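You operate a simulated robot arm through the tools that you are given. There is no shell and no other tool.

You are at the controls of a simulated robot arm. One attempt, no reset.

Task
Take the green eye and leave it on top of the small black bobbin. Take the small green clip and leave it on the shelf of the side bench. Take the metal disc from the top of the blue stand and put it on top of the small green bobbin. Do these in any order.

The check looks at the end state, three seconds after you hand in, the way a careful person would. Anything else that was tipped, shoved, dropped, spilled or broken makes it a failure.

Robot
A 6-joint arm with a fingered hand on a trunk, on a base that moves. Base frame: it is fixed to the floor where the robot stands at the start and does not move with it; the origin is under the middle of the robot, x ahead of it, y to its left, z up. Units: mm, degrees, N and s.
With the tool pointing down near the work surface it reaches from about 360 to 760 mm from the robot's upright axis, wherever it stands. Its first joint turns from -166.0 to 166.0 degrees. Places, roughly: green eye (3x3x2 cm) [0, -3900, 600]; metal disc [2250, -1250, 750]; shelf of the side bench [-2500, -9700, 300]; small black bobbin [250, -4250, 500]; small green bobbin (6x6x10 cm) [2100, -1400, 900]; small green clip (3x2x4 cm) [-2400, -9600, 800]. Payload 4 kg.
The tool frame sits at the grasp point between the pads (the TCP): z along the fingers, y along the line on which they close. The tips reach 26 mm beyond it. The gripper opens to 148 mm; its body begins 73 mm behind the TCP. The gripper is a hand of 3 fingers: y runs from the thumb to the fingers, the wrist lies at [0, 0, -239] in the tool frame, and closing takes about 1.5 s.
Orientation is that of the tool frame in the base frame, as a unit quaternion [w, x, y, z]. With the fingers straight down and closing along the base's y, the tool's x points along the base's -x, its y along +y and its z along -z.

Tools
- The arm moves only by the tool apply_moves. Its argument "targets" is a list of rows, each a list of 6 numbers: the shift along the tool's x, y, z in mm, then the turn, a rotation vector about the tool's x, y, z in degrees. In form: [[dx, dy, dz, ax, ay, az], ...]. A call has 1 to 20 rows; each row is the pose to reach, as a shift and turn from the pose commanded when the call began, along the tool's axes at that moment. "fingers" is the opening, from 0 (shut) to 1 (fully open), set as the call begins (left out, the last holds). A row lasts 0.2 s, in which the tool goes at most 50 mm and 8.6 degrees; a call with a longer step from one row to the next is refused whole, and so is a gripper value outside its range. A pose out of reach is approached as far as the arm can. The call stops where the force on the tool passes 40 N (or 10 N more than at its start, if that is more) or the arm is blocked; 0.2 s more then pass. The fingers move at their own pace (about 153 mm/s each) and stop on an object; they squeeze with about 32 N. The grip force told is the motor's: it shows also when the fingers shut on nothing. Time passes only in rows, and 0.2 s behind the last, so rows that repeat a pose let the fingers close. It gives the time, the measured TCP pose, the force on the tool (base axes), the opening and the grip force at its end, in the units of the frame above (readings bear some noise), with the torque about the TCP (base axes, N m) and any sound that the robot's microphone picked up.
- Cameras (640 x 400 px; columns grow to the right, rows downward): "scene" is now at [26.3, 154.9, 1323.6]; the picture's right is [-0.08, -1.00, 0.00], its down [-0.63, 0.05, -0.77] and it looks along [0.77, -0.06, -0.63] (base axes); focal length 286 px, centre (320, 200). "wrist" rides on the gripper at [68, -39, -90] in the tool frame; the picture's right is [0.50, 0.87, 0.00], its down [-0.66, 0.38, -0.65] and it looks along [-0.57, 0.33, 0.76] (tool axes); focal length 222 px, centre (320, 200). There is no depth. A picture from a camera that has moved, and an enlarged one, comes with that camera's place and axes in the base frame and with its lens.
- get_image(camera): a new picture of that camera. No time passes.
- slide_trunk(by): slides the trunk up (or, below 0, down) by that many mm; the arm and the scene camera ride with it, the base frame stays. It gives what a move gives, with no picture.
- base_move(legs): drives the robot by 1 to 6 legs, each [ahead, left, turn to the left] in mm, mm and degrees, along the robot's own axes; the way and the turn of a leg run together, so that a leg with both is an arc; at most 1500 mm and 180 degrees a leg. The arm and the cameras ride along, it lands a little off, and it stops where it bumps. It gives what a move gives.
- move_fingers(finger1, finger2, thumb_bend): sets how far each is bent, from 0 (flat) to 1 (curled in); at 0.3 the hand is open as for a grip, at 0.7 the pads meet at the TCP. One left out holds its place. A second passes; each finger stops where it meets its share of the squeeze, and holds until it gets a number again. A gripper value or a shape takes the hand back. It gives what a move gives, with no picture; readings hold the bend of each and the force on the fingers (four entries, about 0 where the hand has none), thumb and palm.
- grasp_type(shape): the hand has 3 fingers and takes this shape, open, in about a second: jaw (thumb against the fingers, like two jaws); tri (thumb and two fingers); tip (a fingertip pinch); poke (one finger out to press); point (the index stretched); flat (the hand flat); cup (the hand cupped); fist (a fist). The gripper value then closes the fingers along that shape, each until it touches; the sizes above hold for jaw. It gives what a move gives, with no picture.
- aim_head(pan, tilt): turns the head with the scene camera to pan (to the left, within 155 degrees either way) and tilt (down, from -29 to 69), counted from straight ahead of the robot. It gives what a move gives.
- close_up(camera, box): a new picture of the part [left, top, right, bottom] of that camera's present view, enlarged. No time passes.
- job_done(): hands the job in; it is judged then, once.

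Places have to be worked out from the pictures, the camera data and where the tool is seen. Open the gripper and draw the arm clear of the work before you hand the job in, unless the task says otherwise.

The tools are called after "Emit:" by a JSON object that holds its "fn" and its "kwargs". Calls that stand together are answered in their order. apply_moves: Moves the arm, as the interface text tells. Its arguments: {"type":"object","properties":{"targets":{"type":"array"},"fingers":{"type":"number"}},"required":["targets"]} The other tools are called the same way: slide_trunk (by) moves the trunk up or down; grasp_type (shape) gives the hand a shape; move_fingers (finger1, finger2, thumb_bend) moves the fingers one by one; base_move (legs) drives the base; aim_head (pan, tilt) turns the head that bears the scene camera; get_image (camera) takes a picture; close_up (camera, box) takes an enlarged picture of a part of a camera's view; job_done () hands the job in.

At the start:

```text
clock: 0.0
eef_pos: [522.7, 109.9, 834.6]
orientation: [0.0, -0.001, 1.0, 0.001]
ft_force: [0.1, 0.4, -0.4]
wrist_torque: [0.02, -0.04, 0.02]
opening: 147.6
grasp_force: 0.1
shape: jaw
bend: [0.3, 0.3, 0.3]
finger forces: [0.1, 0.0, 0.1, 0.2, 0.1, 0.0]
trunk travel left (down, up): [-275.0, 315.0]
robot x, y, heading: [-0.4, -0.1, -0.1]
head pan, tilt (commanded): [-4.6, 39.3]
```

scene: 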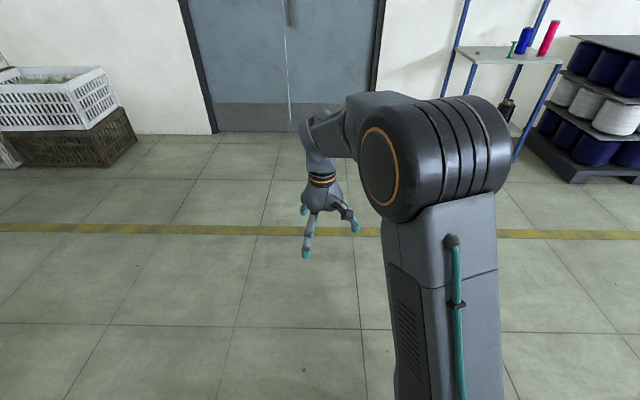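
wrist: 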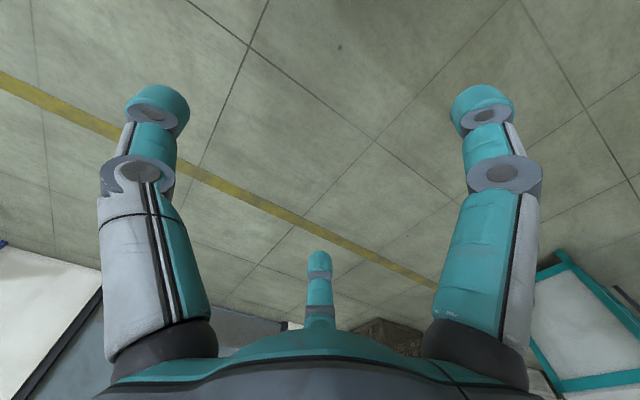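

The start picture shows a blue-framed stand ahead-right with bobbins on top. I'll turn the head toward it and look closer.

Emit:
{"fn": "aim_head", "kwargs": {"pan": -30, "tilt": 20}}

Emit:
{"fn": "get_image", "kwargs": {"camera": "scene"}}

Emit:
{"fn": "close_up", "kwargs": {"camera": "scene", "box": [240, 60, 480, 210]}}

```text
clock: 0.9
eef_pos: [523.7, 110.2, 834.9]
orientation: [0.0, 0.001, 1.0, -0.001]
ft_force: [-0.5, 0.5, -0.6]
wrist_torque: [-0.01, 0.01, -0.03]
opening: 147.9
grasp_force: 0.0
shape: jaw
bend: [0.3, 0.3, 0.3]
finger forces: [0.0, 0.0, 0.0, 0.1, 0.0, 0.0]
trunk travel left (down, up): [-275.0, 315.0]
robot x, y, heading: [-2.6, 3.5, 0.0]
head pan, tilt (commanded): [-30.0, 20.0]
```

```text
taken
camera scene: at [21.8, 115.3, 1354.0], right [-0.5, -0.87, 0.0], down [-0.3, 0.17, -0.94], along [0.81, -0.47, -0.34], focal length 286 px, centre (320, 200)
```

scene: 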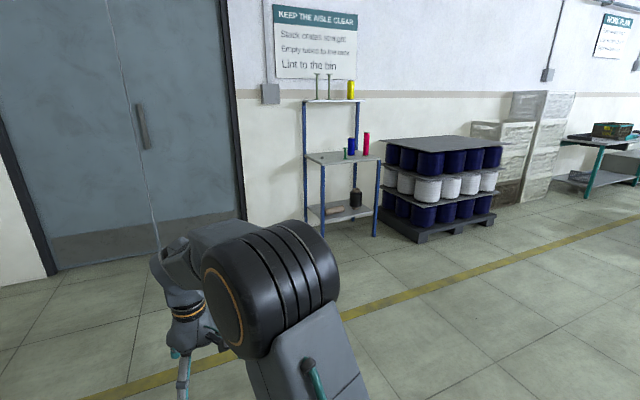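

```text
2.67 times, centred on (360, 135) of scene
camera zoom: at [21.8, 115.3, 1354.0], right [-0.5, -0.87, 0.0], down [-0.3, 0.17, -0.94], along [0.81, -0.47, -0.34], focal length 764 px, centre (213, 373)
```

zoom: 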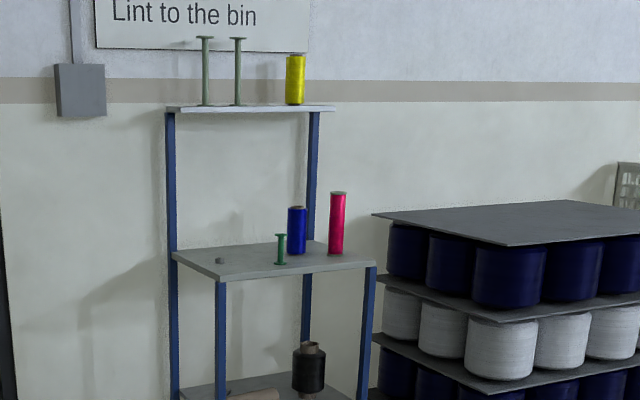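

The disc and green bobbin sit on the blue stand's mid shelf (about z 0.8 m), with a narrower shelf above at the back. The floor between is clear, so I'll drive nearer and look again.

Emit:
{"fn": "base_move", "kwargs": {"legs": [[1150, 0, 0], [0, -1250, 0]]}}

Emit:
{"fn": "aim_head", "kwargs": {"pan": 0, "tilt": 25}}

Emit:
{"fn": "get_image", "kwargs": {"camera": "scene"}}

```text
clock: 12.6
eef_pos: [1677.9, -1130.7, 836.2]
orientation: [0.001, -0.002, 1.0, 0.0]
ft_force: [-0.6, 0.4, 0.6]
wrist_torque: [0.02, -0.04, 0.0]
opening: 147.9
grasp_force: 0.0
shape: jaw
bend: [0.3, 0.3, 0.3]
finger forces: [0.1, 0.0, 0.0, 0.0, 0.0, 0.0]
trunk travel left (down, up): [-275.0, 315.0]
robot x, y, heading: [1155.0, -1244.0, 0.4]
head pan, tilt (commanded): [-30.0, 20.0]
```

```text
clock: 13.6
eef_pos: [1678.0, -1130.2, 834.6]
orientation: [-0.001, -0.002, 1.0, -0.001]
ft_force: [0.8, 0.3, 0.2]
wrist_torque: [-0.03, 0.02, 0.02]
opening: 147.9
grasp_force: 0.2
shape: jaw
bend: [0.3, 0.3, 0.3]
finger forces: [0.0, 0.0, 0.1, 0.0, 0.1, 0.1]
trunk travel left (down, up): [-275.0, 315.0]
robot x, y, heading: [1154.6, -1241.1, 0.2]
head pan, tilt (commanded): [0.0, 25.0]
```

```text
taken
camera scene: at [1189.3, -1080.8, 1345.9], right [0.0, -1.0, 0.0], down [-0.42, 0.0, -0.91], along [0.91, 0.0, -0.42], focal length 286 px, centre (320, 200)
```

scene: 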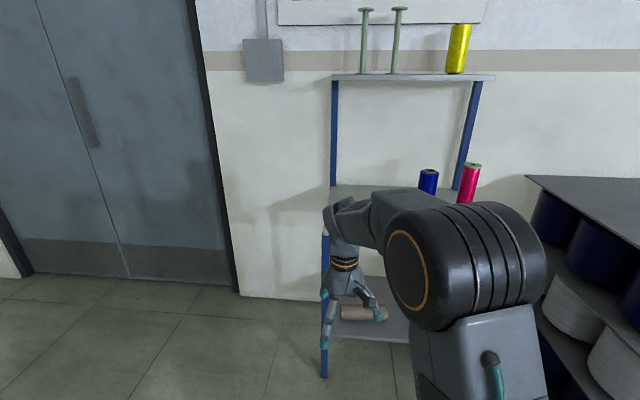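

The stand's front legs are near x 2075 and its shelf at about z 800, but the arm hides the disc from here. I'll raise the trunk so the hand clears the shelf, then shift right and look from a place where the disc is left of the arm.

Emit:
{"fn": "slide_trunk", "kwargs": {"by": 200}}

Emit:
{"fn": "base_move", "kwargs": {"legs": [[0, -250, 0], [250, 0, 0]]}}

Emit:
{"fn": "aim_head", "kwargs": {"pan": -5, "tilt": 40}}

Emit:
{"fn": "get_image", "kwargs": {"camera": "scene"}}

Emit:
{"fn": "get_image", "kwargs": {"camera": "wrist"}}

```text
clock: 15.8
eef_pos: [1678.5, -1130.3, 1036.0]
orientation: [0.001, -0.004, 1.0, 0.0]
ft_force: [-0.5, 0.0, 0.6]
wrist_torque: [0.0, 0.0, -0.02]
opening: 147.8
grasp_force: 0.1
shape: jaw
bend: [0.3, 0.3, 0.3]
finger forces: [0.1, 0.0, 0.0, 0.0, 0.0, 0.0]
trunk travel left (down, up): [-475.0, 115.0]
robot x, y, heading: [1156.8, -1241.6, 0.2]
head pan, tilt (commanded): [0.0, 25.0]
```

```text
clock: 19.0
eef_pos: [1929.0, -1377.4, 1035.2]
orientation: [0.001, -0.004, 1.0, 0.0]
ft_force: [0.5, -0.6, 0.2]
wrist_torque: [0.04, -0.03, -0.01]
opening: 147.8
grasp_force: 0.0
shape: jaw
bend: [0.3, 0.3, 0.3]
finger forces: [0.1, 0.1, 0.0, 0.0, 0.0, 0.1]
trunk travel left (down, up): [-475.0, 115.0]
robot x, y, heading: [1406.9, -1490.0, 0.5]
head pan, tilt (commanded): [0.0, 25.0]
```

```text
clock: 19.8
eef_pos: [1928.7, -1377.5, 1035.8]
orientation: [0.0, -0.003, 1.0, 0.0]
ft_force: [-0.9, -0.1, -0.8]
wrist_torque: [0.0, -0.01, 0.0]
opening: 148.2
grasp_force: 0.1
shape: jaw
bend: [0.3, 0.3, 0.3]
finger forces: [0.1, 0.1, 0.0, 0.0, 0.0, 0.0]
trunk travel left (down, up): [-475.0, 115.0]
robot x, y, heading: [1405.1, -1490.7, 0.3]
head pan, tilt (commanded): [-5.0, 40.0]
```

```text
taken
camera scene: at [1432.2, -1336.5, 1522.7], right [-0.08, -1.0, 0.0], down [-0.64, 0.05, -0.77], along [0.76, -0.06, -0.64], focal length 286 px, centre (320, 200)
```

scene: 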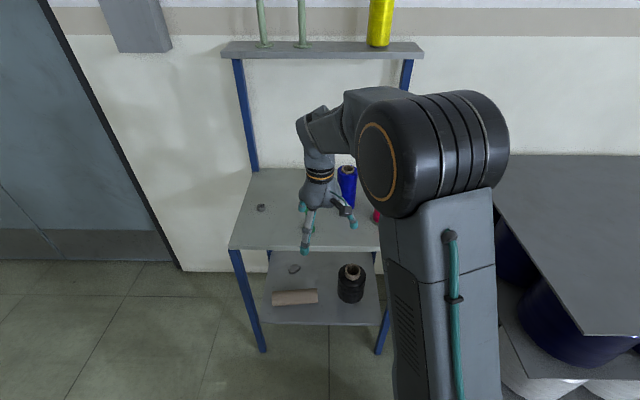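

```text
taken
camera wrist: at [1861.6, -1416.6, 1125.7], right [-0.51, 0.86, 0.0], down [0.65, 0.38, 0.65], along [0.56, 0.33, -0.76], focal length 222 px, centre (320, 200)
```

wrist: 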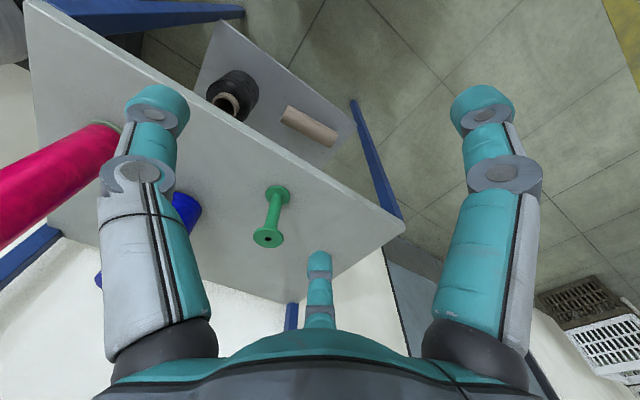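

From two views: disc ≈ (2260, -1176) on the shelf at z≈805, green bobbin ≈ (2127, -1350) with its top at z≈905, upper shelf front edge at x≈2327, z≈1300. I drive a bit nearer so that both are in reach.

Emit:
{"fn": "base_move", "kwargs": {"legs": [[0, 80, 0], [200, 0, 0]]}}

Emit:
{"fn": "aim_head", "kwargs": {"pan": 0, "tilt": 50}}

Emit:
{"fn": "get_image", "kwargs": {"camera": "scene"}}

Emit:
{"fn": "get_image", "kwargs": {"camera": "wrist"}}

```text
clock: 22.0
eef_pos: [2129.8, -1296.9, 1035.5]
orientation: [0.0, -0.002, 1.0, 0.0]
ft_force: [-0.4, -0.3, 0.5]
wrist_torque: [0.02, 0.01, -0.03]
opening: 147.9
grasp_force: 0.1
shape: jaw
bend: [0.3, 0.3, 0.3]
finger forces: [0.0, 0.0, 0.0, 0.0, 0.0, 0.0]
trunk travel left (down, up): [-475.0, 115.0]
robot x, y, heading: [1611.6, -1411.3, 0.3]
head pan, tilt (commanded): [-5.0, 40.0]
```

```text
clock: 22.8
eef_pos: [2130.1, -1296.5, 1034.0]
orientation: [0.0, -0.002, 1.0, 0.0]
ft_force: [-0.8, -0.2, -0.4]
wrist_torque: [-0.02, -0.01, -0.01]
opening: 148.0
grasp_force: 0.0
shape: jaw
bend: [0.3, 0.3, 0.3]
finger forces: [0.1, 0.0, 0.0, 0.0, 0.0, 0.0]
trunk travel left (down, up): [-475.0, 115.0]
robot x, y, heading: [1609.2, -1409.0, 0.4]
head pan, tilt (commanded): [0.0, 50.0]
```

```text
taken
camera scene: at [1625.9, -1248.0, 1508.5], right [0.01, -1.0, 0.0], down [-0.77, 0.0, -0.64], along [0.64, 0.0, -0.77], focal length 286 px, centre (320, 200)
```

scene: 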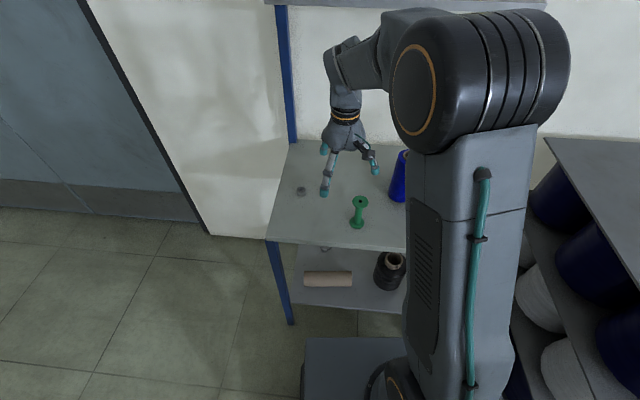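

```text
taken
camera wrist: at [2063.0, -1335.5, 1125.7], right [-0.51, 0.86, 0.0], down [0.65, 0.38, 0.65], along [0.56, 0.33, -0.76], focal length 222 px, centre (320, 200)
```

wrist: 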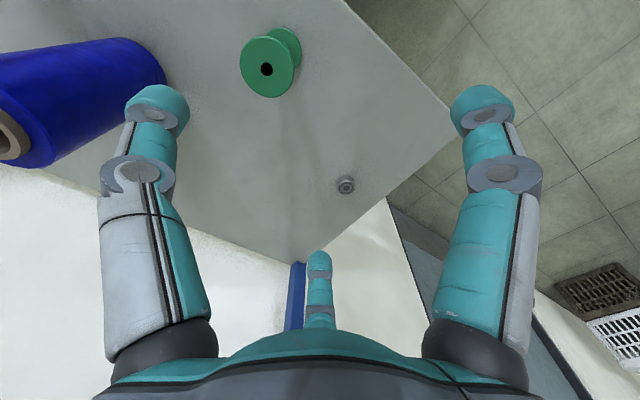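

Robot now at (1609, -1409); wrist view puts the disc at about (2244, -1178) and bobbin top centre at about (2120, -1355, 905). I'll zoom in on both for detail.

Emit:
{"fn": "close_up", "kwargs": {"camera": "wrist", "box": [296, 155, 396, 217]}}

Emit:
{"fn": "close_up", "kwargs": {"camera": "scene", "box": [260, 140, 420, 240]}}

```text
6.40 times, centred on (346, 186) of wrist
camera zoom: at [2063.0, -1335.5, 1125.7], right [-0.51, 0.86, 0.0], down [0.65, 0.38, 0.65], along [0.56, 0.33, -0.76], focal length 1422 px, centre (154, 290)
```

zoom: 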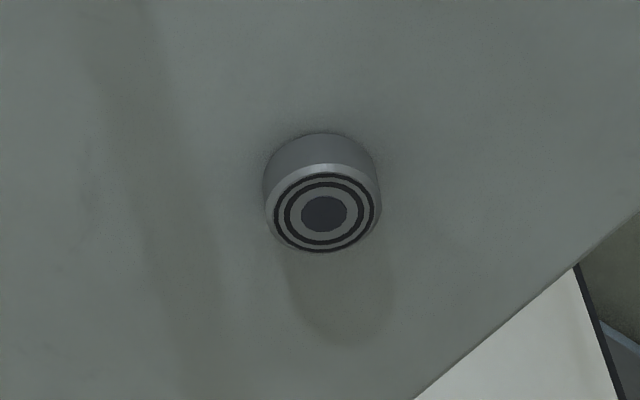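

```text
4.00 times, centred on (340, 190) of scene
camera zoom: at [1625.9, -1248.0, 1508.5], right [0.01, -1.0, 0.0], down [-0.77, 0.0, -0.64], along [0.64, 0.0, -0.77], focal length 1145 px, centre (240, 240)
```

zoom: 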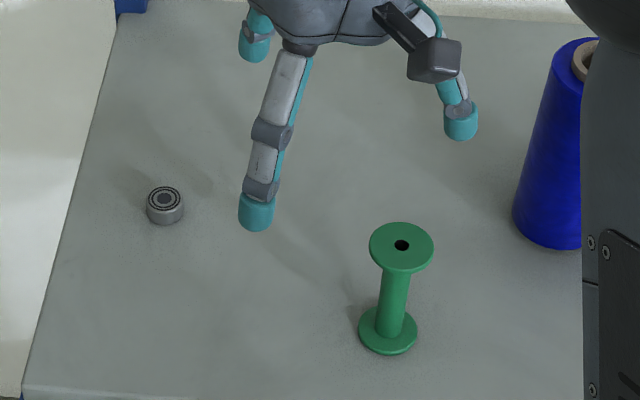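

The disc is a bearing-like cylinder, about 30 mm wide and 15 mm tall; bobbin flange is about 45–50 mm. I move the open hand over the disc, staying high, then partway down, and check with the wrist camera.

Emit:
{"fn": "apply_moves", "kwargs": {"targets": [[-28, 30, 0, 0, 0, 0], [-56, 60, 0, 0, 0, 0], [-84, 90, 0, 0, 0, 0], [-112, 119, 0, 0, 0, 0], [-112, 119, 40, 0, 0, 0], [-112, 119, 80, 0, 0, 0], [-112, 119, 110, 0, 0, 0], [-112, 119, 110, 0, 0, 0]], "fingers": 1.0}}

Emit:
{"fn": "get_image", "kwargs": {"camera": "wrist"}}

Emit:
{"fn": "get_image", "kwargs": {"camera": "scene"}}

```text
clock: 24.6
eef_pos: [2241.3, -1177.1, 924.4]
orientation: [-0.001, -0.003, 1.0, 0.0]
ft_force: [-0.5, 0.4, -0.4]
wrist_torque: [0.0, 0.01, -0.03]
opening: 147.7
grasp_force: 0.1
shape: jaw
bend: [0.3, 0.3, 0.3]
finger forces: [0.0, 0.1, 0.1, 0.1, 0.1, 0.0]
trunk travel left (down, up): [-475.0, 115.0]
robot x, y, heading: [1610.1, -1407.0, 0.3]
head pan, tilt (commanded): [0.0, 50.0]
```

```text
taken
camera wrist: at [2173.7, -1215.4, 1014.1], right [-0.51, 0.86, 0.0], down [0.65, 0.38, 0.65], along [0.56, 0.33, -0.76], focal length 222 px, centre (320, 200)
```

wrist: 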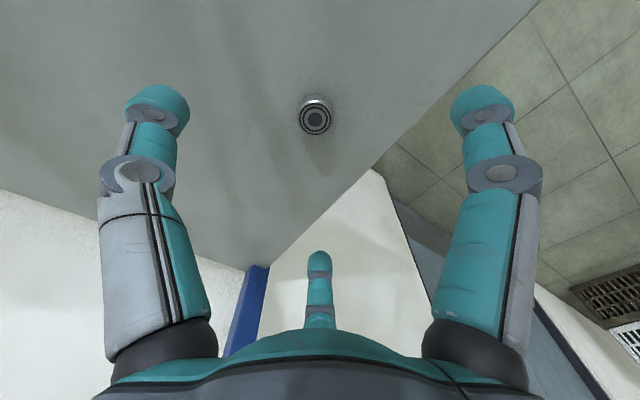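

```text
taken
camera scene: at [1626.1, -1247.8, 1508.4], right [0.01, -1.0, 0.0], down [-0.77, 0.0, -0.64], along [0.64, 0.0, -0.77], focal length 286 px, centre (320, 200)
```

scene: 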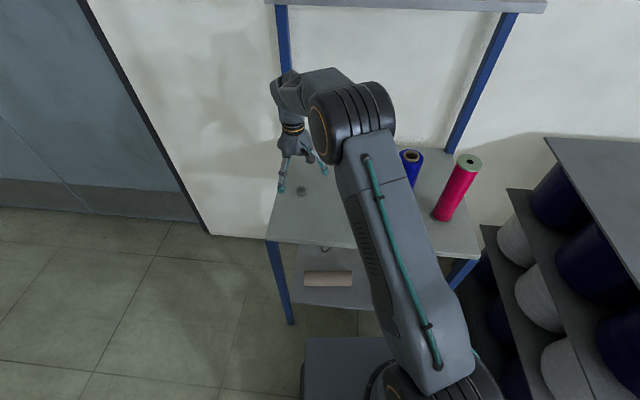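

Disc is at about (2239, -1181), a few mm off the tool axis. I'll correct and descend some more, and see what the "tri" shape looks like since it suits a round disc.

Emit:
{"fn": "apply_moves", "kwargs": {"targets": [[2, -4, 20, 0, 0, 0], [2, -4, 40, 0, 0, 0], [2, -4, 40, 0, 0, 0]]}}

Emit:
{"fn": "close_up", "kwargs": {"camera": "wrist", "box": [240, 60, 400, 160]}}

Emit:
{"fn": "grasp_type", "kwargs": {"shape": "tri"}}

Emit:
{"fn": "get_image", "kwargs": {"camera": "wrist"}}

```text
clock: 25.4
eef_pos: [2238.1, -1181.5, 884.2]
orientation: [0.0, -0.003, 1.0, 0.0]
ft_force: [0.0, -1.0, 0.3]
wrist_torque: [-0.01, -0.05, -0.01]
opening: 147.8
grasp_force: 0.1
shape: jaw
bend: [0.3, 0.3, 0.3]
finger forces: [0.1, 0.0, 0.0, 0.1, 0.1, 0.0]
trunk travel left (down, up): [-475.0, 115.0]
robot x, y, heading: [1608.3, -1406.7, 0.3]
head pan, tilt (commanded): [0.0, 50.0]
```

```text
4.00 times, centred on (320, 110) of wrist
camera zoom: at [2171.5, -1219.8, 975.0], right [-0.51, 0.86, 0.0], down [0.65, 0.38, 0.65], along [0.56, 0.33, -0.76], focal length 888 px, centre (320, 560)
```

zoom: 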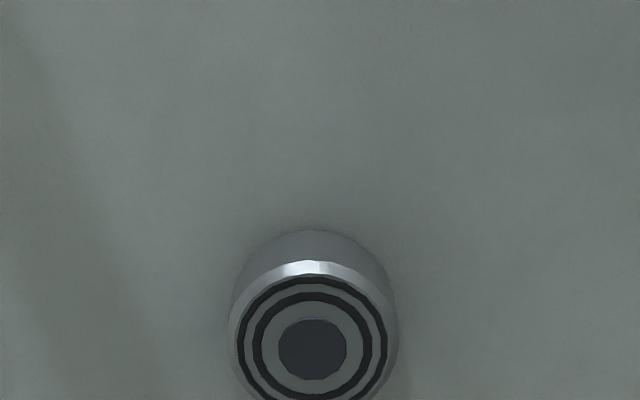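

```text
clock: 26.2
eef_pos: [2239.6, -1180.3, 885.0]
orientation: [0.001, -0.003, 1.0, 0.0]
ft_force: [-0.3, 0.8, 0.2]
wrist_torque: [0.02, -0.04, 0.01]
opening: 148.0
grasp_force: 0.1
shape: tri
bend: [0.3, 0.3, 0.3]
finger forces: [0.0, 0.0, 0.0, 0.0, 0.1, 0.0]
trunk travel left (down, up): [-475.0, 115.0]
robot x, y, heading: [1608.3, -1409.1, 0.2]
head pan, tilt (commanded): [0.0, 50.0]
```

```text
taken
camera wrist: at [2171.5, -1219.7, 975.2], right [-0.51, 0.86, 0.0], down [0.65, 0.38, 0.65], along [0.56, 0.33, -0.76], focal length 222 px, centre (320, 200)
```

wrist: 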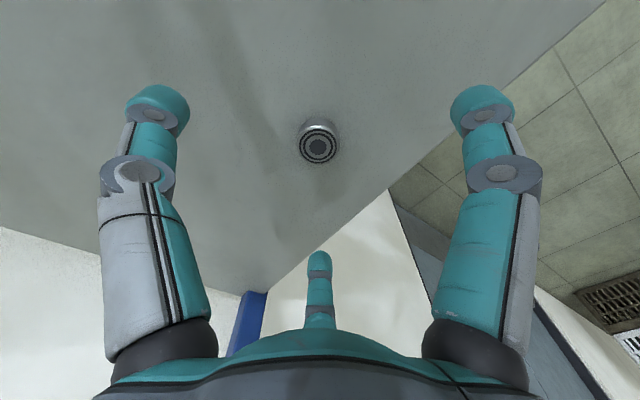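

Disc top is at about z 821 (shelf ≈ 806) and is centred under the tool. Before descending, I'll partly close in the air to about the disc's width to learn how low the tips go.

Emit:
{"fn": "apply_moves", "kwargs": {"targets": [[0, 0, 0, 0, 0, 0], [0, 0, 0, 0, 0, 0], [0, 0, 0, 0, 0, 0], [0, 0, 0, 0, 0, 0], [0, 0, 0, 0, 0, 0]], "fingers": 0.25}}

Emit:
{"fn": "get_image", "kwargs": {"camera": "wrist"}}

Emit:
{"fn": "close_up", "kwargs": {"camera": "scene", "box": [240, 120, 400, 220]}}

```text
clock: 27.4
eef_pos: [2238.1, -1181.3, 883.3]
orientation: [0.0, -0.002, 1.0, -0.001]
ft_force: [-0.9, -0.4, 0.5]
wrist_torque: [0.01, 0.02, 0.02]
opening: 37.5
grasp_force: 0.1
shape: tri
bend: [0.76, 0.76, 0.7]
finger forces: [0.1, 0.0, 0.0, 0.0, 0.0, 0.1]
trunk travel left (down, up): [-475.0, 115.0]
robot x, y, heading: [1607.4, -1413.5, 0.4]
head pan, tilt (commanded): [0.0, 50.0]
```

```text
taken
camera wrist: at [2171.5, -1219.7, 975.2], right [-0.51, 0.86, 0.0], down [0.65, 0.38, 0.65], along [0.56, 0.33, -0.76], focal length 222 px, centre (320, 200)
```

wrist: 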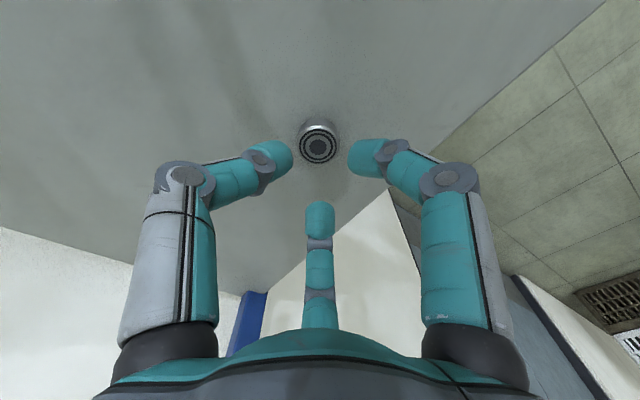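

```text
4.00 times, centred on (320, 170) of scene
camera zoom: at [1625.9, -1247.9, 1508.4], right [0.01, -1.0, 0.0], down [-0.77, 0.0, -0.64], along [0.64, 0.0, -0.77], focal length 1145 px, centre (320, 320)
```

zoom: 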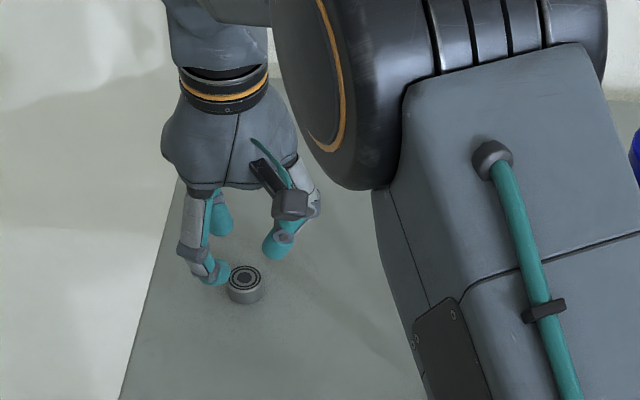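

In tri the fingers curl inward and reach roughly 27–30 mm below the TCP. I'll compare with the jaw shape at a similar opening.

Emit:
{"fn": "grasp_type", "kwargs": {"shape": "jaw"}}

Emit:
{"fn": "apply_moves", "kwargs": {"targets": [[0, 0, 0, 0, 0, 0], [0, 0, 0, 0, 0, 0], [0, 0, 0, 0, 0, 0], [0, 0, 0, 0, 0, 0], [0, 0, 0, 0, 0, 0]], "fingers": 0.25}}

Emit:
{"fn": "get_image", "kwargs": {"camera": "wrist"}}

Emit:
{"fn": "close_up", "kwargs": {"camera": "scene", "box": [240, 120, 400, 220]}}

```text
clock: 28.4
eef_pos: [2239.4, -1181.1, 885.2]
orientation: [0.0, -0.003, 1.0, 0.0]
ft_force: [0.6, -0.4, -0.3]
wrist_torque: [0.02, 0.0, 0.03]
opening: 148.0
grasp_force: 0.1
shape: jaw
bend: [0.3, 0.3, 0.3]
finger forces: [0.1, 0.0, 0.1, 0.0, 0.1, 0.0]
trunk travel left (down, up): [-475.0, 115.0]
robot x, y, heading: [1610.4, -1408.5, 0.5]
head pan, tilt (commanded): [0.0, 50.0]
```

```text
clock: 29.6
eef_pos: [2239.7, -1180.3, 885.2]
orientation: [0.0, -0.003, 1.0, 0.0]
ft_force: [-0.2, -0.1, 0.2]
wrist_torque: [0.0, 0.04, 0.0]
opening: 37.5
grasp_force: 0.1
shape: jaw
bend: [0.76, 0.76, 0.7]
finger forces: [0.0, 0.0, 0.0, 0.1, 0.0, 0.0]
trunk travel left (down, up): [-475.0, 115.0]
robot x, y, heading: [1608.3, -1408.4, 0.6]
head pan, tilt (commanded): [0.0, 50.0]
```

```text
taken
camera wrist: at [2171.5, -1219.7, 975.2], right [-0.51, 0.86, 0.0], down [0.65, 0.38, 0.65], along [0.56, 0.33, -0.76], focal length 222 px, centre (320, 200)
```

wrist: 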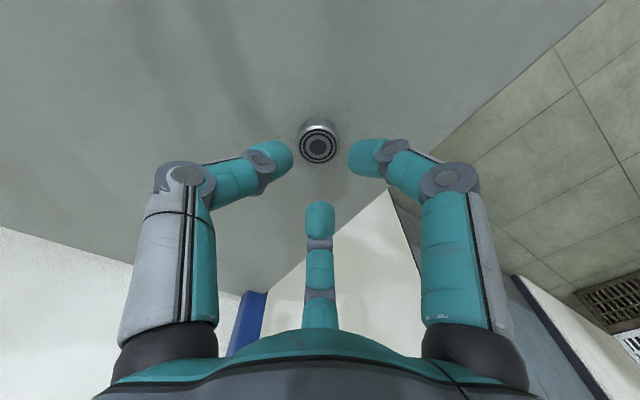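

```text
4.00 times, centred on (320, 170) of scene
camera zoom: at [1625.9, -1247.9, 1508.4], right [0.01, -1.0, 0.0], down [-0.77, 0.0, -0.64], along [0.64, 0.0, -0.77], focal length 1145 px, centre (320, 320)
```

zoom: 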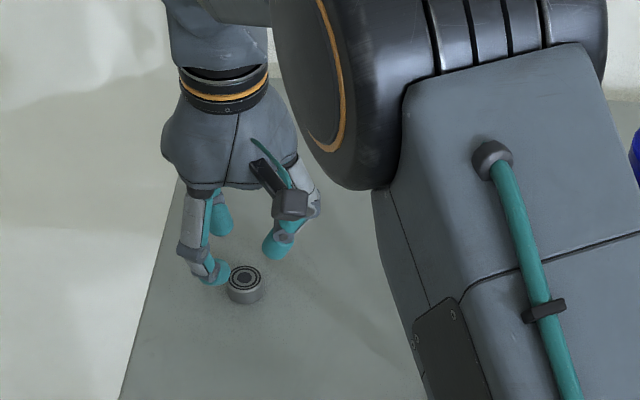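

Jaw and tri behave alike here; the fingertip caps reach about 26 mm below TCP. I'll open to about 60 mm and lower to TCP z≈837 around the disc, then check.

Emit:
{"fn": "apply_moves", "kwargs": {"targets": [[0, 0, 0, 0, 0, 0], [0, 0, 0, 0, 0, 0], [0, 0, 16, 0, 0, 0], [0, 0, 32, 0, 0, 0], [0, 0, 42, 0, 0, 0], [0, 0, 47, 0, 0, 0], [0, 0, 47, 0, 0, 0]], "fingers": 0.42}}

Emit:
{"fn": "get_image", "kwargs": {"camera": "wrist"}}

Emit:
{"fn": "close_up", "kwargs": {"camera": "scene", "box": [240, 120, 400, 220]}}

```text
clock: 31.0
eef_pos: [2241.6, -1183.7, 844.3]
orientation: [0.006, -0.002, 1.0, 0.0]
ft_force: [-0.2, -5.8, 19.6]
wrist_torque: [-0.68, 0.03, 0.04]
opening: 38.2
grasp_force: 31.7
shape: jaw
bend: [0.79, 0.79, 0.72]
finger forces: [22.8, 22.4, 0.0, 0.0, 45.2, 0.0]
trunk travel left (down, up): [-475.0, 115.0]
robot x, y, heading: [1611.6, -1410.0, 0.5]
head pan, tilt (commanded): [0.0, 50.0]
stopped in row 7: the force on the tool passed its limit at 43 N (the readings are from after the stop); the commanded pose is now the measured one
```

```text
taken
camera wrist: at [2173.6, -1222.1, 934.4], right [-0.5, 0.86, -0.01], down [0.65, 0.38, 0.66], along [0.57, 0.33, -0.75], focal length 222 px, centre (320, 200)
```

wrist: 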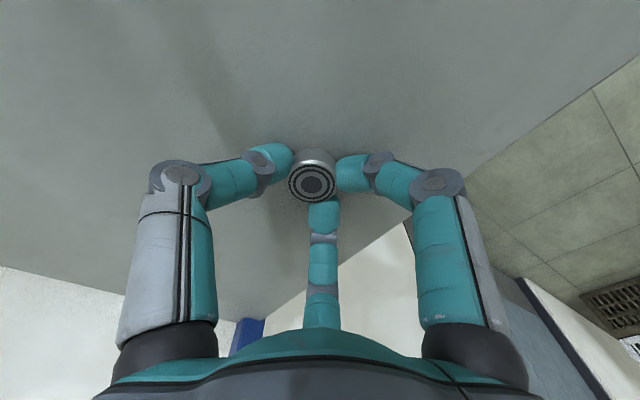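

```text
4.00 times, centred on (320, 170) of scene
camera zoom: at [1623.7, -1249.0, 1508.6], right [0.01, -1.0, 0.0], down [-0.77, 0.0, -0.64], along [0.64, 0.0, -0.77], focal length 1145 px, centre (320, 320)
```

zoom: 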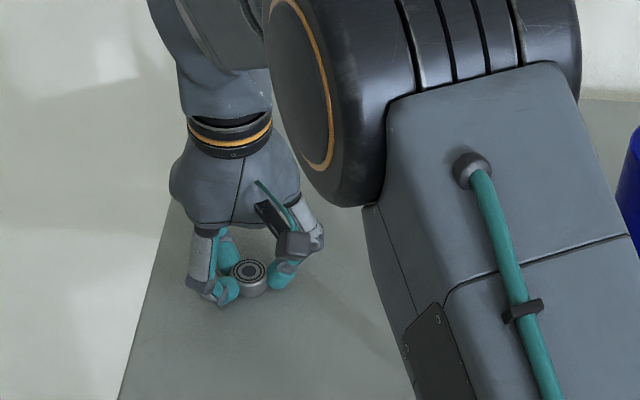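

The descent stopped on 43 N, and the readings (grip 31.7 N, opening 38 mm) suggest the tips are touching the disc's side already. I'll command the close fully, hold, and check before lifting.

Emit:
{"fn": "apply_moves", "kwargs": {"targets": [[0, 0, 0, 0, 0, 0], [0, 0, 0, 0, 0, 0], [0, 0, 0, 0, 0, 0], [0, 0, 0, 0, 0, 0]], "fingers": 0.0}}

Emit:
{"fn": "close_up", "kwargs": {"camera": "wrist", "box": [220, 120, 420, 245]}}

Emit:
{"fn": "close_up", "kwargs": {"camera": "scene", "box": [270, 165, 334, 205]}}

```text
clock: 32.2
eef_pos: [2242.8, -1182.7, 844.4]
orientation: [0.007, -0.002, 1.0, 0.001]
ft_force: [-2.0, -3.2, 16.4]
wrist_torque: [-0.49, 0.1, -0.07]
opening: 37.0
grasp_force: 31.6
shape: jaw
bend: [0.79, 0.79, 0.72]
finger forces: [23.7, 23.4, 0.1, 0.0, 44.8, 0.1]
trunk travel left (down, up): [-475.0, 115.0]
robot x, y, heading: [1611.9, -1410.5, 0.5]
head pan, tilt (commanded): [0.0, 50.0]
stopped in row 4: the force on the tool passed its limit at 40 N (the readings are from after the stop); the commanded pose is now the measured one
```

```text
3.20 times, centred on (320, 182) of wrist
camera zoom: at [2174.3, -1222.0, 934.5], right [-0.5, 0.86, -0.01], down [0.64, 0.38, 0.66], along [0.57, 0.33, -0.75], focal length 711 px, centre (320, 256)
```

zoom: 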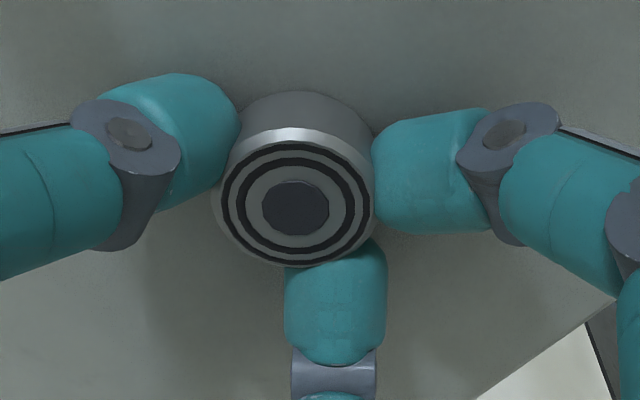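

```text
10.00 times, centred on (302, 185) of scene
camera zoom: at [1624.1, -1248.9, 1508.1], right [0.01, -1.0, 0.0], down [-0.77, 0.0, -0.64], along [0.64, 0.0, -0.77], focal length 2863 px, centre (500, 350)
```

zoom: 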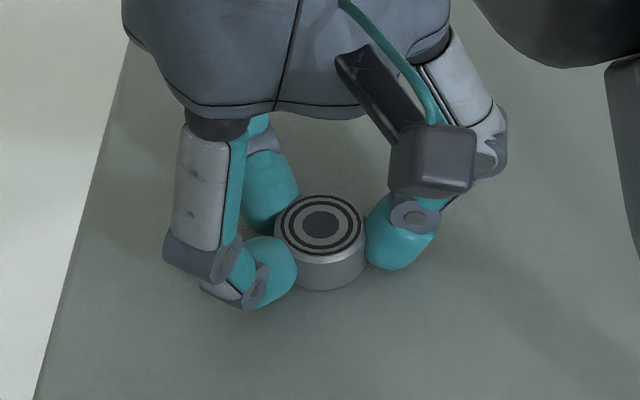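

All three tips hold the disc's side evenly. I lift straight up gently and check that the disc comes along.

Emit:
{"fn": "apply_moves", "kwargs": {"targets": [[0, 0, -4, 0, 0, 0], [0, 0, -10, 0, 0, 0], [0, 0, -18, 0, 0, 0], [0, 0, -26, 0, 0, 0], [0, 0, -30, 0, 0, 0], [0, 0, -30, 0, 0, 0]]}}

Emit:
{"fn": "close_up", "kwargs": {"camera": "wrist", "box": [220, 120, 420, 245]}}

Emit:
{"fn": "close_up", "kwargs": {"camera": "scene", "box": [254, 135, 350, 195]}}

```text
clock: 33.6
eef_pos: [2243.6, -1181.5, 872.7]
orientation: [0.005, -0.003, 1.0, -0.001]
ft_force: [-0.5, 0.2, -0.1]
wrist_torque: [0.0, 0.01, 0.01]
opening: 35.7
grasp_force: 32.7
shape: jaw
bend: [0.79, 0.79, 0.71]
finger forces: [23.1, 23.1, 0.1, 0.0, 28.7, 0.0]
trunk travel left (down, up): [-475.0, 115.0]
robot x, y, heading: [1613.1, -1409.7, 0.2]
head pan, tilt (commanded): [0.0, 50.0]
```

```text
3.20 times, centred on (320, 182) of wrist
camera zoom: at [2174.9, -1220.8, 962.5], right [-0.51, 0.86, -0.01], down [0.65, 0.38, 0.66], along [0.57, 0.33, -0.75], focal length 711 px, centre (320, 256)
```

zoom: 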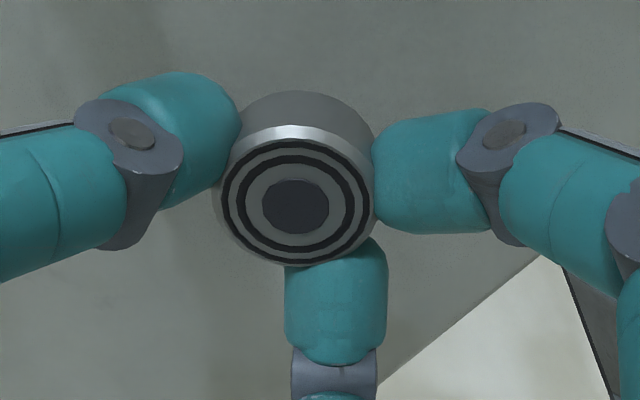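

```text
6.67 times, centred on (302, 165) of scene
camera zoom: at [1626.1, -1248.0, 1508.4], right [0.01, -1.0, 0.0], down [-0.77, 0.0, -0.64], along [0.64, 0.0, -0.77], focal length 1909 px, centre (440, 433)
```

zoom: 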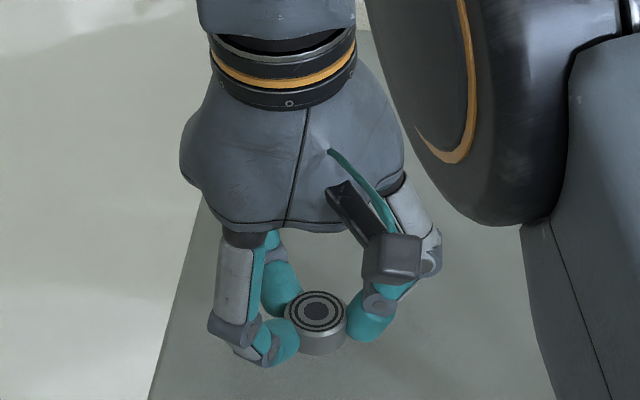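

The disc came up held firmly with its top level. I raise to z≈1000 and move over the bobbin, then check alignment with both cameras.

Emit:
{"fn": "apply_moves", "kwargs": {"targets": [[0, 0, -42, 0, 0, 0], [0, 0, -84, 0, 0, 0], [0, 0, -130, 0, 0, 0], [20, -29, -130, 0, 0, 0], [40, -58, -130, 0, 0, 0], [60, -86, -130, 0, 0, 0], [80, -115, -130, 0, 0, 0], [100, -144, -130, 0, 0, 0], [120, -172, -130, 0, 0, 0], [120, -172, -130, 0, 0, 0]]}}

Emit:
{"fn": "get_image", "kwargs": {"camera": "wrist"}}

Emit:
{"fn": "get_image", "kwargs": {"camera": "scene"}}

```text
clock: 35.8
eef_pos: [2122.2, -1355.5, 1001.3]
orientation: [0.005, -0.002, 1.0, 0.0]
ft_force: [0.6, -0.2, -1.0]
wrist_torque: [0.03, 0.0, -0.02]
opening: 35.3
grasp_force: 32.3
shape: jaw
bend: [0.79, 0.79, 0.71]
finger forces: [22.6, 22.9, 0.0, 0.1, 28.4, 0.0]
trunk travel left (down, up): [-475.0, 115.0]
robot x, y, heading: [1608.4, -1411.8, -0.0]
head pan, tilt (commanded): [0.0, 50.0]
```

```text
taken
camera wrist: at [2053.5, -1394.1, 1091.6], right [-0.51, 0.86, -0.01], down [0.65, 0.38, 0.66], along [0.57, 0.33, -0.75], focal length 222 px, centre (320, 200)
```

wrist: 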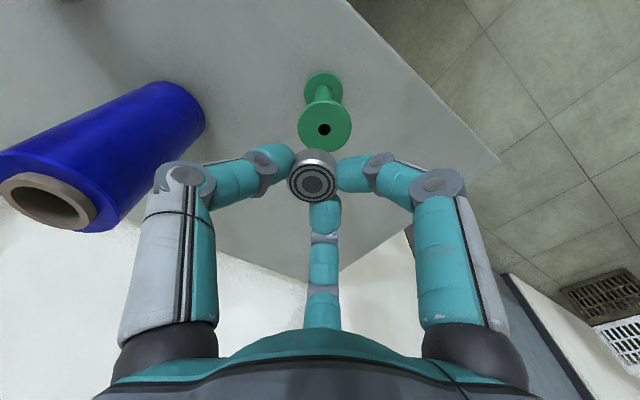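

```text
taken
camera scene: at [1625.9, -1248.3, 1508.5], right [0.01, -1.0, 0.0], down [-0.77, 0.0, -0.64], along [0.64, 0.0, -0.77], focal length 286 px, centre (320, 200)
```

scene: 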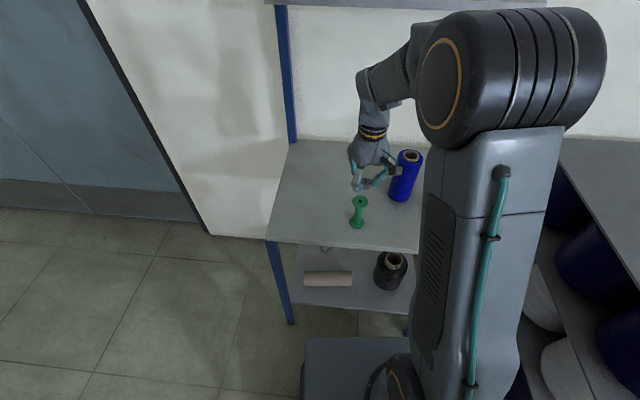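

The hand is above the bobbin, clear of the blue spool (about 200 mm away). I zoom in to measure the bobbin top centre relative to the disc.

Emit:
{"fn": "close_up", "kwargs": {"camera": "wrist", "box": [240, 60, 400, 220]}}

Emit:
{"fn": "close_up", "kwargs": {"camera": "scene", "box": [310, 140, 420, 240]}}

```text
2.50 times, centred on (320, 140) of wrist
camera zoom: at [2053.5, -1394.1, 1091.6], right [-0.51, 0.86, -0.01], down [0.65, 0.38, 0.66], along [0.57, 0.33, -0.75], focal length 555 px, centre (320, 350)
```

zoom: 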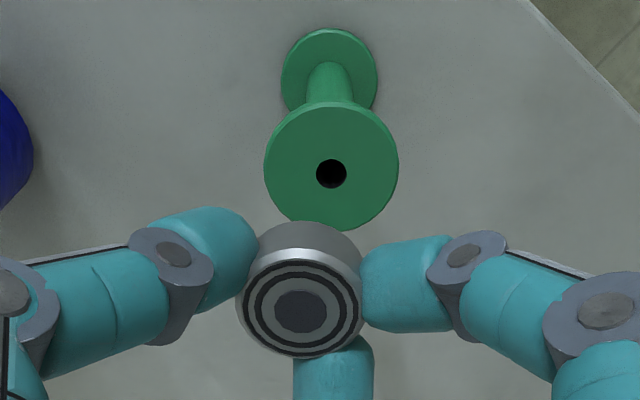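

```text
4.00 times, centred on (365, 190) of scene
camera zoom: at [1625.9, -1248.3, 1508.5], right [0.01, -1.0, 0.0], down [-0.77, 0.0, -0.64], along [0.64, 0.0, -0.77], focal length 1145 px, centre (140, 240)
```

zoom: 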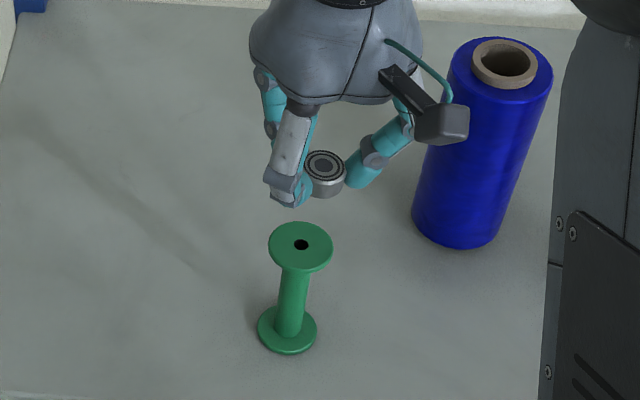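

Both cameras agree the disc must shift about +6 mm along tool x and +6.5 mm along tool y to be over the bobbin. I apply that and lower to about 10 mm above the top.

Emit:
{"fn": "apply_moves", "kwargs": {"targets": [[6, 6.5, 0, 0, 0, 0], [6, 6.5, 15, 0, 0, 0], [6, 6.5, 30, 0, 0, 0], [6, 6.5, 44, 0, 0, 0], [6, 6.5, 44, 0, 0, 0]]}}

Emit:
{"fn": "close_up", "kwargs": {"camera": "wrist", "box": [240, 60, 400, 220]}}

Emit:
{"fn": "close_up", "kwargs": {"camera": "scene", "box": [320, 160, 400, 240]}}

```text
clock: 37.0
eef_pos: [2116.8, -1349.1, 956.9]
orientation: [0.005, -0.003, 1.0, -0.001]
ft_force: [-0.8, 0.5, -0.2]
wrist_torque: [0.0, 0.04, 0.03]
opening: 35.5
grasp_force: 32.3
shape: jaw
bend: [0.79, 0.79, 0.71]
finger forces: [22.6, 22.7, 0.0, 0.0, 28.6, 0.1]
trunk travel left (down, up): [-475.0, 115.0]
robot x, y, heading: [1610.7, -1409.8, 0.5]
head pan, tilt (commanded): [0.0, 50.0]
```

```text
2.50 times, centred on (320, 140) of wrist
camera zoom: at [2049.0, -1387.2, 1046.9], right [-0.51, 0.86, -0.01], down [0.65, 0.38, 0.66], along [0.57, 0.33, -0.75], focal length 555 px, centre (320, 350)
```

zoom: 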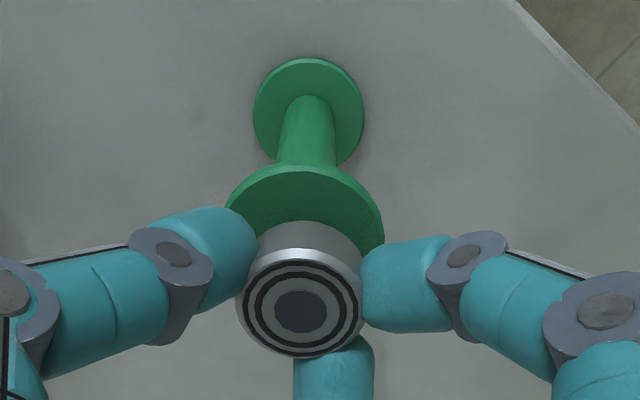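

```text
5.00 times, centred on (360, 200) of scene
camera zoom: at [1626.2, -1248.1, 1508.4], right [0.01, -1.0, 0.0], down [-0.77, 0.0, -0.64], along [0.64, 0.0, -0.77], focal length 1432 px, centre (120, 200)
```

zoom: 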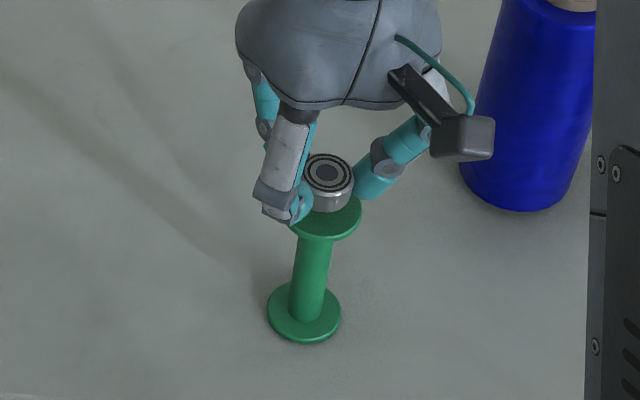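

The disc is just above the flange. I zoom in more to judge the remaining offset precisely.

Emit:
{"fn": "close_up", "kwargs": {"camera": "scene", "box": [344, 185, 400, 220]}}

Emit:
{"fn": "close_up", "kwargs": {"camera": "wrist", "box": [280, 110, 360, 210]}}

```text
11.43 times, centred on (372, 202) of scene
camera zoom: at [1626.2, -1248.1, 1508.4], right [0.01, -1.0, 0.0], down [-0.77, 0.0, -0.64], along [0.64, 0.0, -0.77], focal length 3272 px, centre (-274, 171)
```

zoom: 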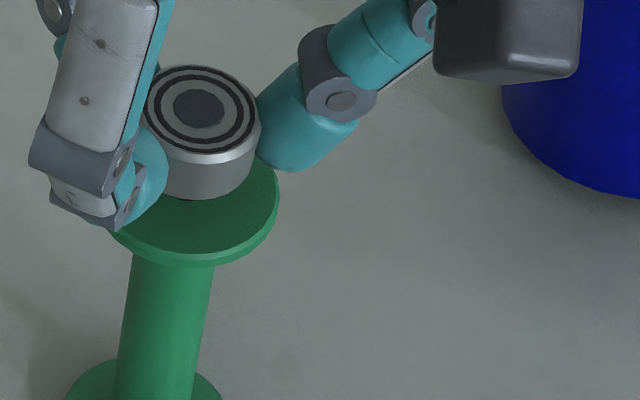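

```text
4.00 times, centred on (320, 160) of wrist
camera zoom: at [2049.0, -1387.2, 1046.9], right [-0.51, 0.86, -0.01], down [0.65, 0.38, 0.66], along [0.57, 0.33, -0.75], focal length 888 px, centre (320, 360)
```

zoom: 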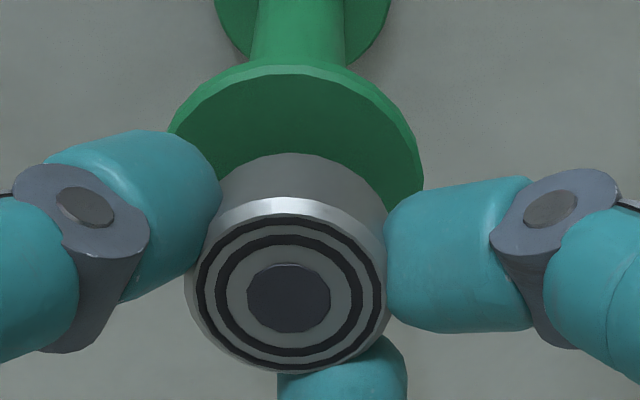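

Landing geometry matches within about 2 mm in both views, with a gap of roughly 11–12 mm. I lower gently, reading force.

Emit:
{"fn": "apply_moves", "kwargs": {"targets": [[0, 0, 4, 0, 0, 0], [0, 0, 7, 0, 0, 0], [0, 0, 9, 0, 0, 0], [0, 0, 9, 0, 0, 0]]}}

Emit:
{"fn": "close_up", "kwargs": {"camera": "scene", "box": [344, 185, 400, 220]}}

```text
clock: 38.0
eef_pos: [2117.6, -1349.3, 949.7]
orientation: [0.005, -0.003, 1.0, -0.001]
ft_force: [0.3, 0.7, -0.4]
wrist_torque: [0.01, 0.0, 0.0]
opening: 35.5
grasp_force: 31.6
shape: jaw
bend: [0.79, 0.79, 0.71]
finger forces: [22.6, 22.8, 0.0, 0.0, 28.5, 0.0]
trunk travel left (down, up): [-475.0, 115.0]
robot x, y, heading: [1609.5, -1409.4, 0.4]
head pan, tilt (commanded): [0.0, 50.0]
```

```text
11.43 times, centred on (372, 202) of scene
camera zoom: at [1626.1, -1248.1, 1508.4], right [0.01, -1.0, 0.0], down [-0.77, 0.0, -0.64], along [0.64, 0.0, -0.77], focal length 3272 px, centre (-274, 171)
```

zoom: 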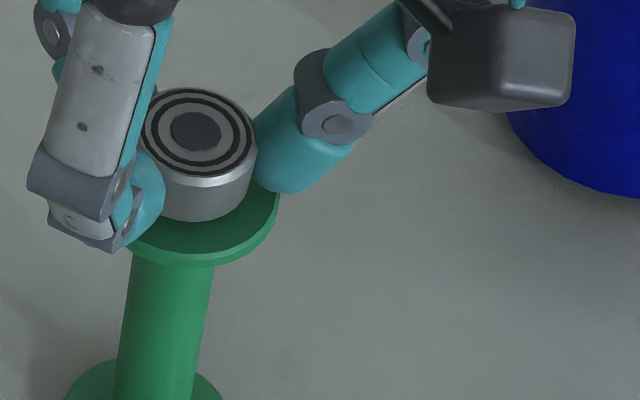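

About 3 mm remain. I lower in 1 mm steps.

Emit:
{"fn": "apply_moves", "kwargs": {"targets": [[0, 0, 1, 0, 0, 0], [0, 0, 2, 0, 0, 0], [0, 0, 2.5, 0, 0, 0], [0, 0, 2.5, 0, 0, 0]]}}

Emit:
{"fn": "close_up", "kwargs": {"camera": "scene", "box": [344, 185, 400, 220]}}

```text
clock: 39.0
eef_pos: [2117.7, -1348.4, 945.4]
orientation: [0.005, -0.002, 1.0, 0.0]
ft_force: [0.2, 0.0, 0.4]
wrist_torque: [0.02, 0.0, 0.03]
opening: 35.5
grasp_force: 32.7
shape: jaw
bend: [0.79, 0.79, 0.71]
finger forces: [22.5, 22.7, 0.0, 0.0, 28.5, 0.0]
trunk travel left (down, up): [-475.0, 115.0]
robot x, y, heading: [1603.3, -1411.6, 0.2]
head pan, tilt (commanded): [0.0, 50.0]
```

```text
11.43 times, centred on (372, 202) of scene
camera zoom: at [1626.1, -1248.1, 1508.4], right [0.01, -1.0, 0.0], down [-0.77, 0.0, -0.64], along [0.64, 0.0, -0.77], focal length 3272 px, centre (-274, 171)
```

zoom: 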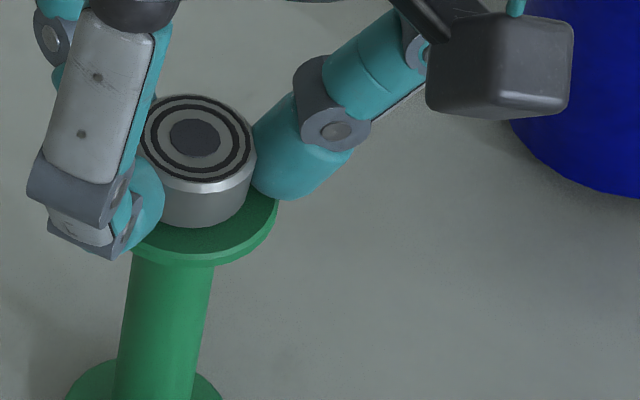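

Still no contact force; disc bottom is now very near the flange. I continue in 0.5–1 mm steps.

Emit:
{"fn": "apply_moves", "kwargs": {"targets": [[0, 0, 0.7, 0, 0, 0], [0, 0, 1.4, 0, 0, 0], [0, 0, 1.4, 0, 0, 0]]}}

Emit:
{"fn": "close_up", "kwargs": {"camera": "scene", "box": [344, 185, 400, 220]}}

```text
clock: 39.8
eef_pos: [2117.4, -1349.4, 945.3]
orientation: [0.007, -0.004, 1.0, 0.001]
ft_force: [1.3, -0.7, 8.5]
wrist_torque: [-0.25, 0.0, 0.06]
opening: 35.5
grasp_force: 32.4
shape: jaw
bend: [0.79, 0.79, 0.71]
finger forces: [22.9, 23.1, 0.0, 0.1, 36.2, 0.0]
trunk travel left (down, up): [-475.0, 115.0]
robot x, y, heading: [1607.5, -1408.7, 0.0]
head pan, tilt (commanded): [0.0, 50.0]
```

```text
11.43 times, centred on (372, 202) of scene
camera zoom: at [1625.6, -1248.2, 1508.6], right [0.01, -1.0, 0.0], down [-0.77, 0.0, -0.64], along [0.64, 0.0, -0.77], focal length 3272 px, centre (-274, 171)
```

zoom: 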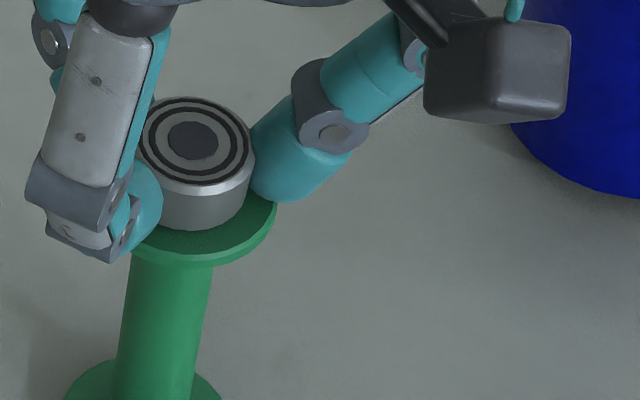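

Contact at 8.5 N: the disc is seated on the bobbin. I ease off about 0.8 mm, then open the fingers just a little.

Emit:
{"fn": "apply_moves", "kwargs": {"targets": [[0, 0, -0.8, 0, 0, 0], [0, 0, -0.8, 0, 0, 0]]}}

Emit:
{"fn": "apply_moves", "kwargs": {"targets": [[0, 0, 0, 0, 0, 0], [0, 0, 0, 0, 0, 0]], "fingers": 0.3}}

Emit:
{"fn": "close_up", "kwargs": {"camera": "scene", "box": [344, 185, 400, 220]}}

Emit:
{"fn": "close_up", "kwargs": {"camera": "wrist", "box": [240, 100, 400, 220]}}

```text
clock: 40.4
eef_pos: [2116.8, -1348.4, 945.4]
orientation: [0.005, -0.003, 1.0, -0.001]
ft_force: [0.4, -0.5, 2.5]
wrist_torque: [-0.1, -0.02, -0.01]
opening: 35.9
grasp_force: 31.9
shape: jaw
bend: [0.79, 0.79, 0.71]
finger forces: [22.6, 22.8, 0.0, 0.0, 31.1, 0.1]
trunk travel left (down, up): [-475.0, 115.0]
robot x, y, heading: [1609.8, -1408.7, 0.2]
head pan, tilt (commanded): [0.0, 50.0]
```

```text
clock: 41.0
eef_pos: [2116.9, -1348.8, 946.2]
orientation: [0.006, -0.004, 1.0, -0.002]
ft_force: [-0.4, -0.2, 4.4]
wrist_torque: [-0.13, 0.01, 0.0]
opening: 44.6
grasp_force: 0.1
shape: jaw
bend: [0.77, 0.77, 0.69]
finger forces: [0.0, 0.1, 0.0, 0.1, 4.9, 0.0]
trunk travel left (down, up): [-475.0, 115.0]
robot x, y, heading: [1608.7, -1407.3, 0.4]
head pan, tilt (commanded): [0.0, 50.0]
```

```text
11.43 times, centred on (372, 202) of scene
camera zoom: at [1625.8, -1248.1, 1508.5], right [0.01, -1.0, 0.0], down [-0.77, 0.0, -0.64], along [0.64, 0.0, -0.77], focal length 3272 px, centre (-274, 171)
```

zoom: 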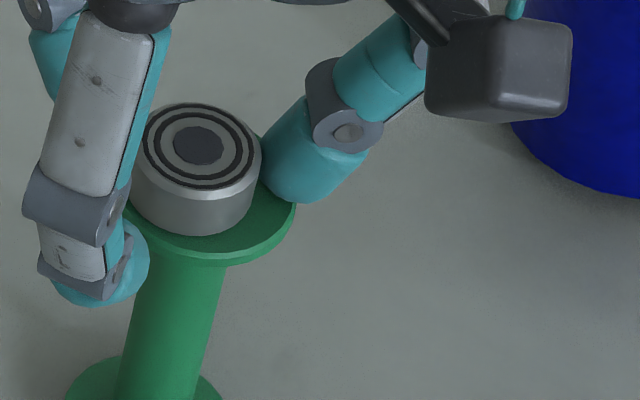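

```text
3.33 times, centred on (320, 160) of wrist
camera zoom: at [2048.7, -1387.4, 1035.9], right [-0.51, 0.86, -0.01], down [0.65, 0.38, 0.66], along [0.57, 0.33, -0.75], focal length 740 px, centre (320, 333)
```

zoom: 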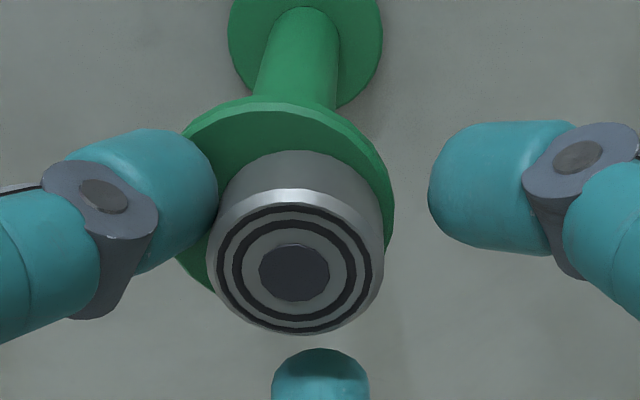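

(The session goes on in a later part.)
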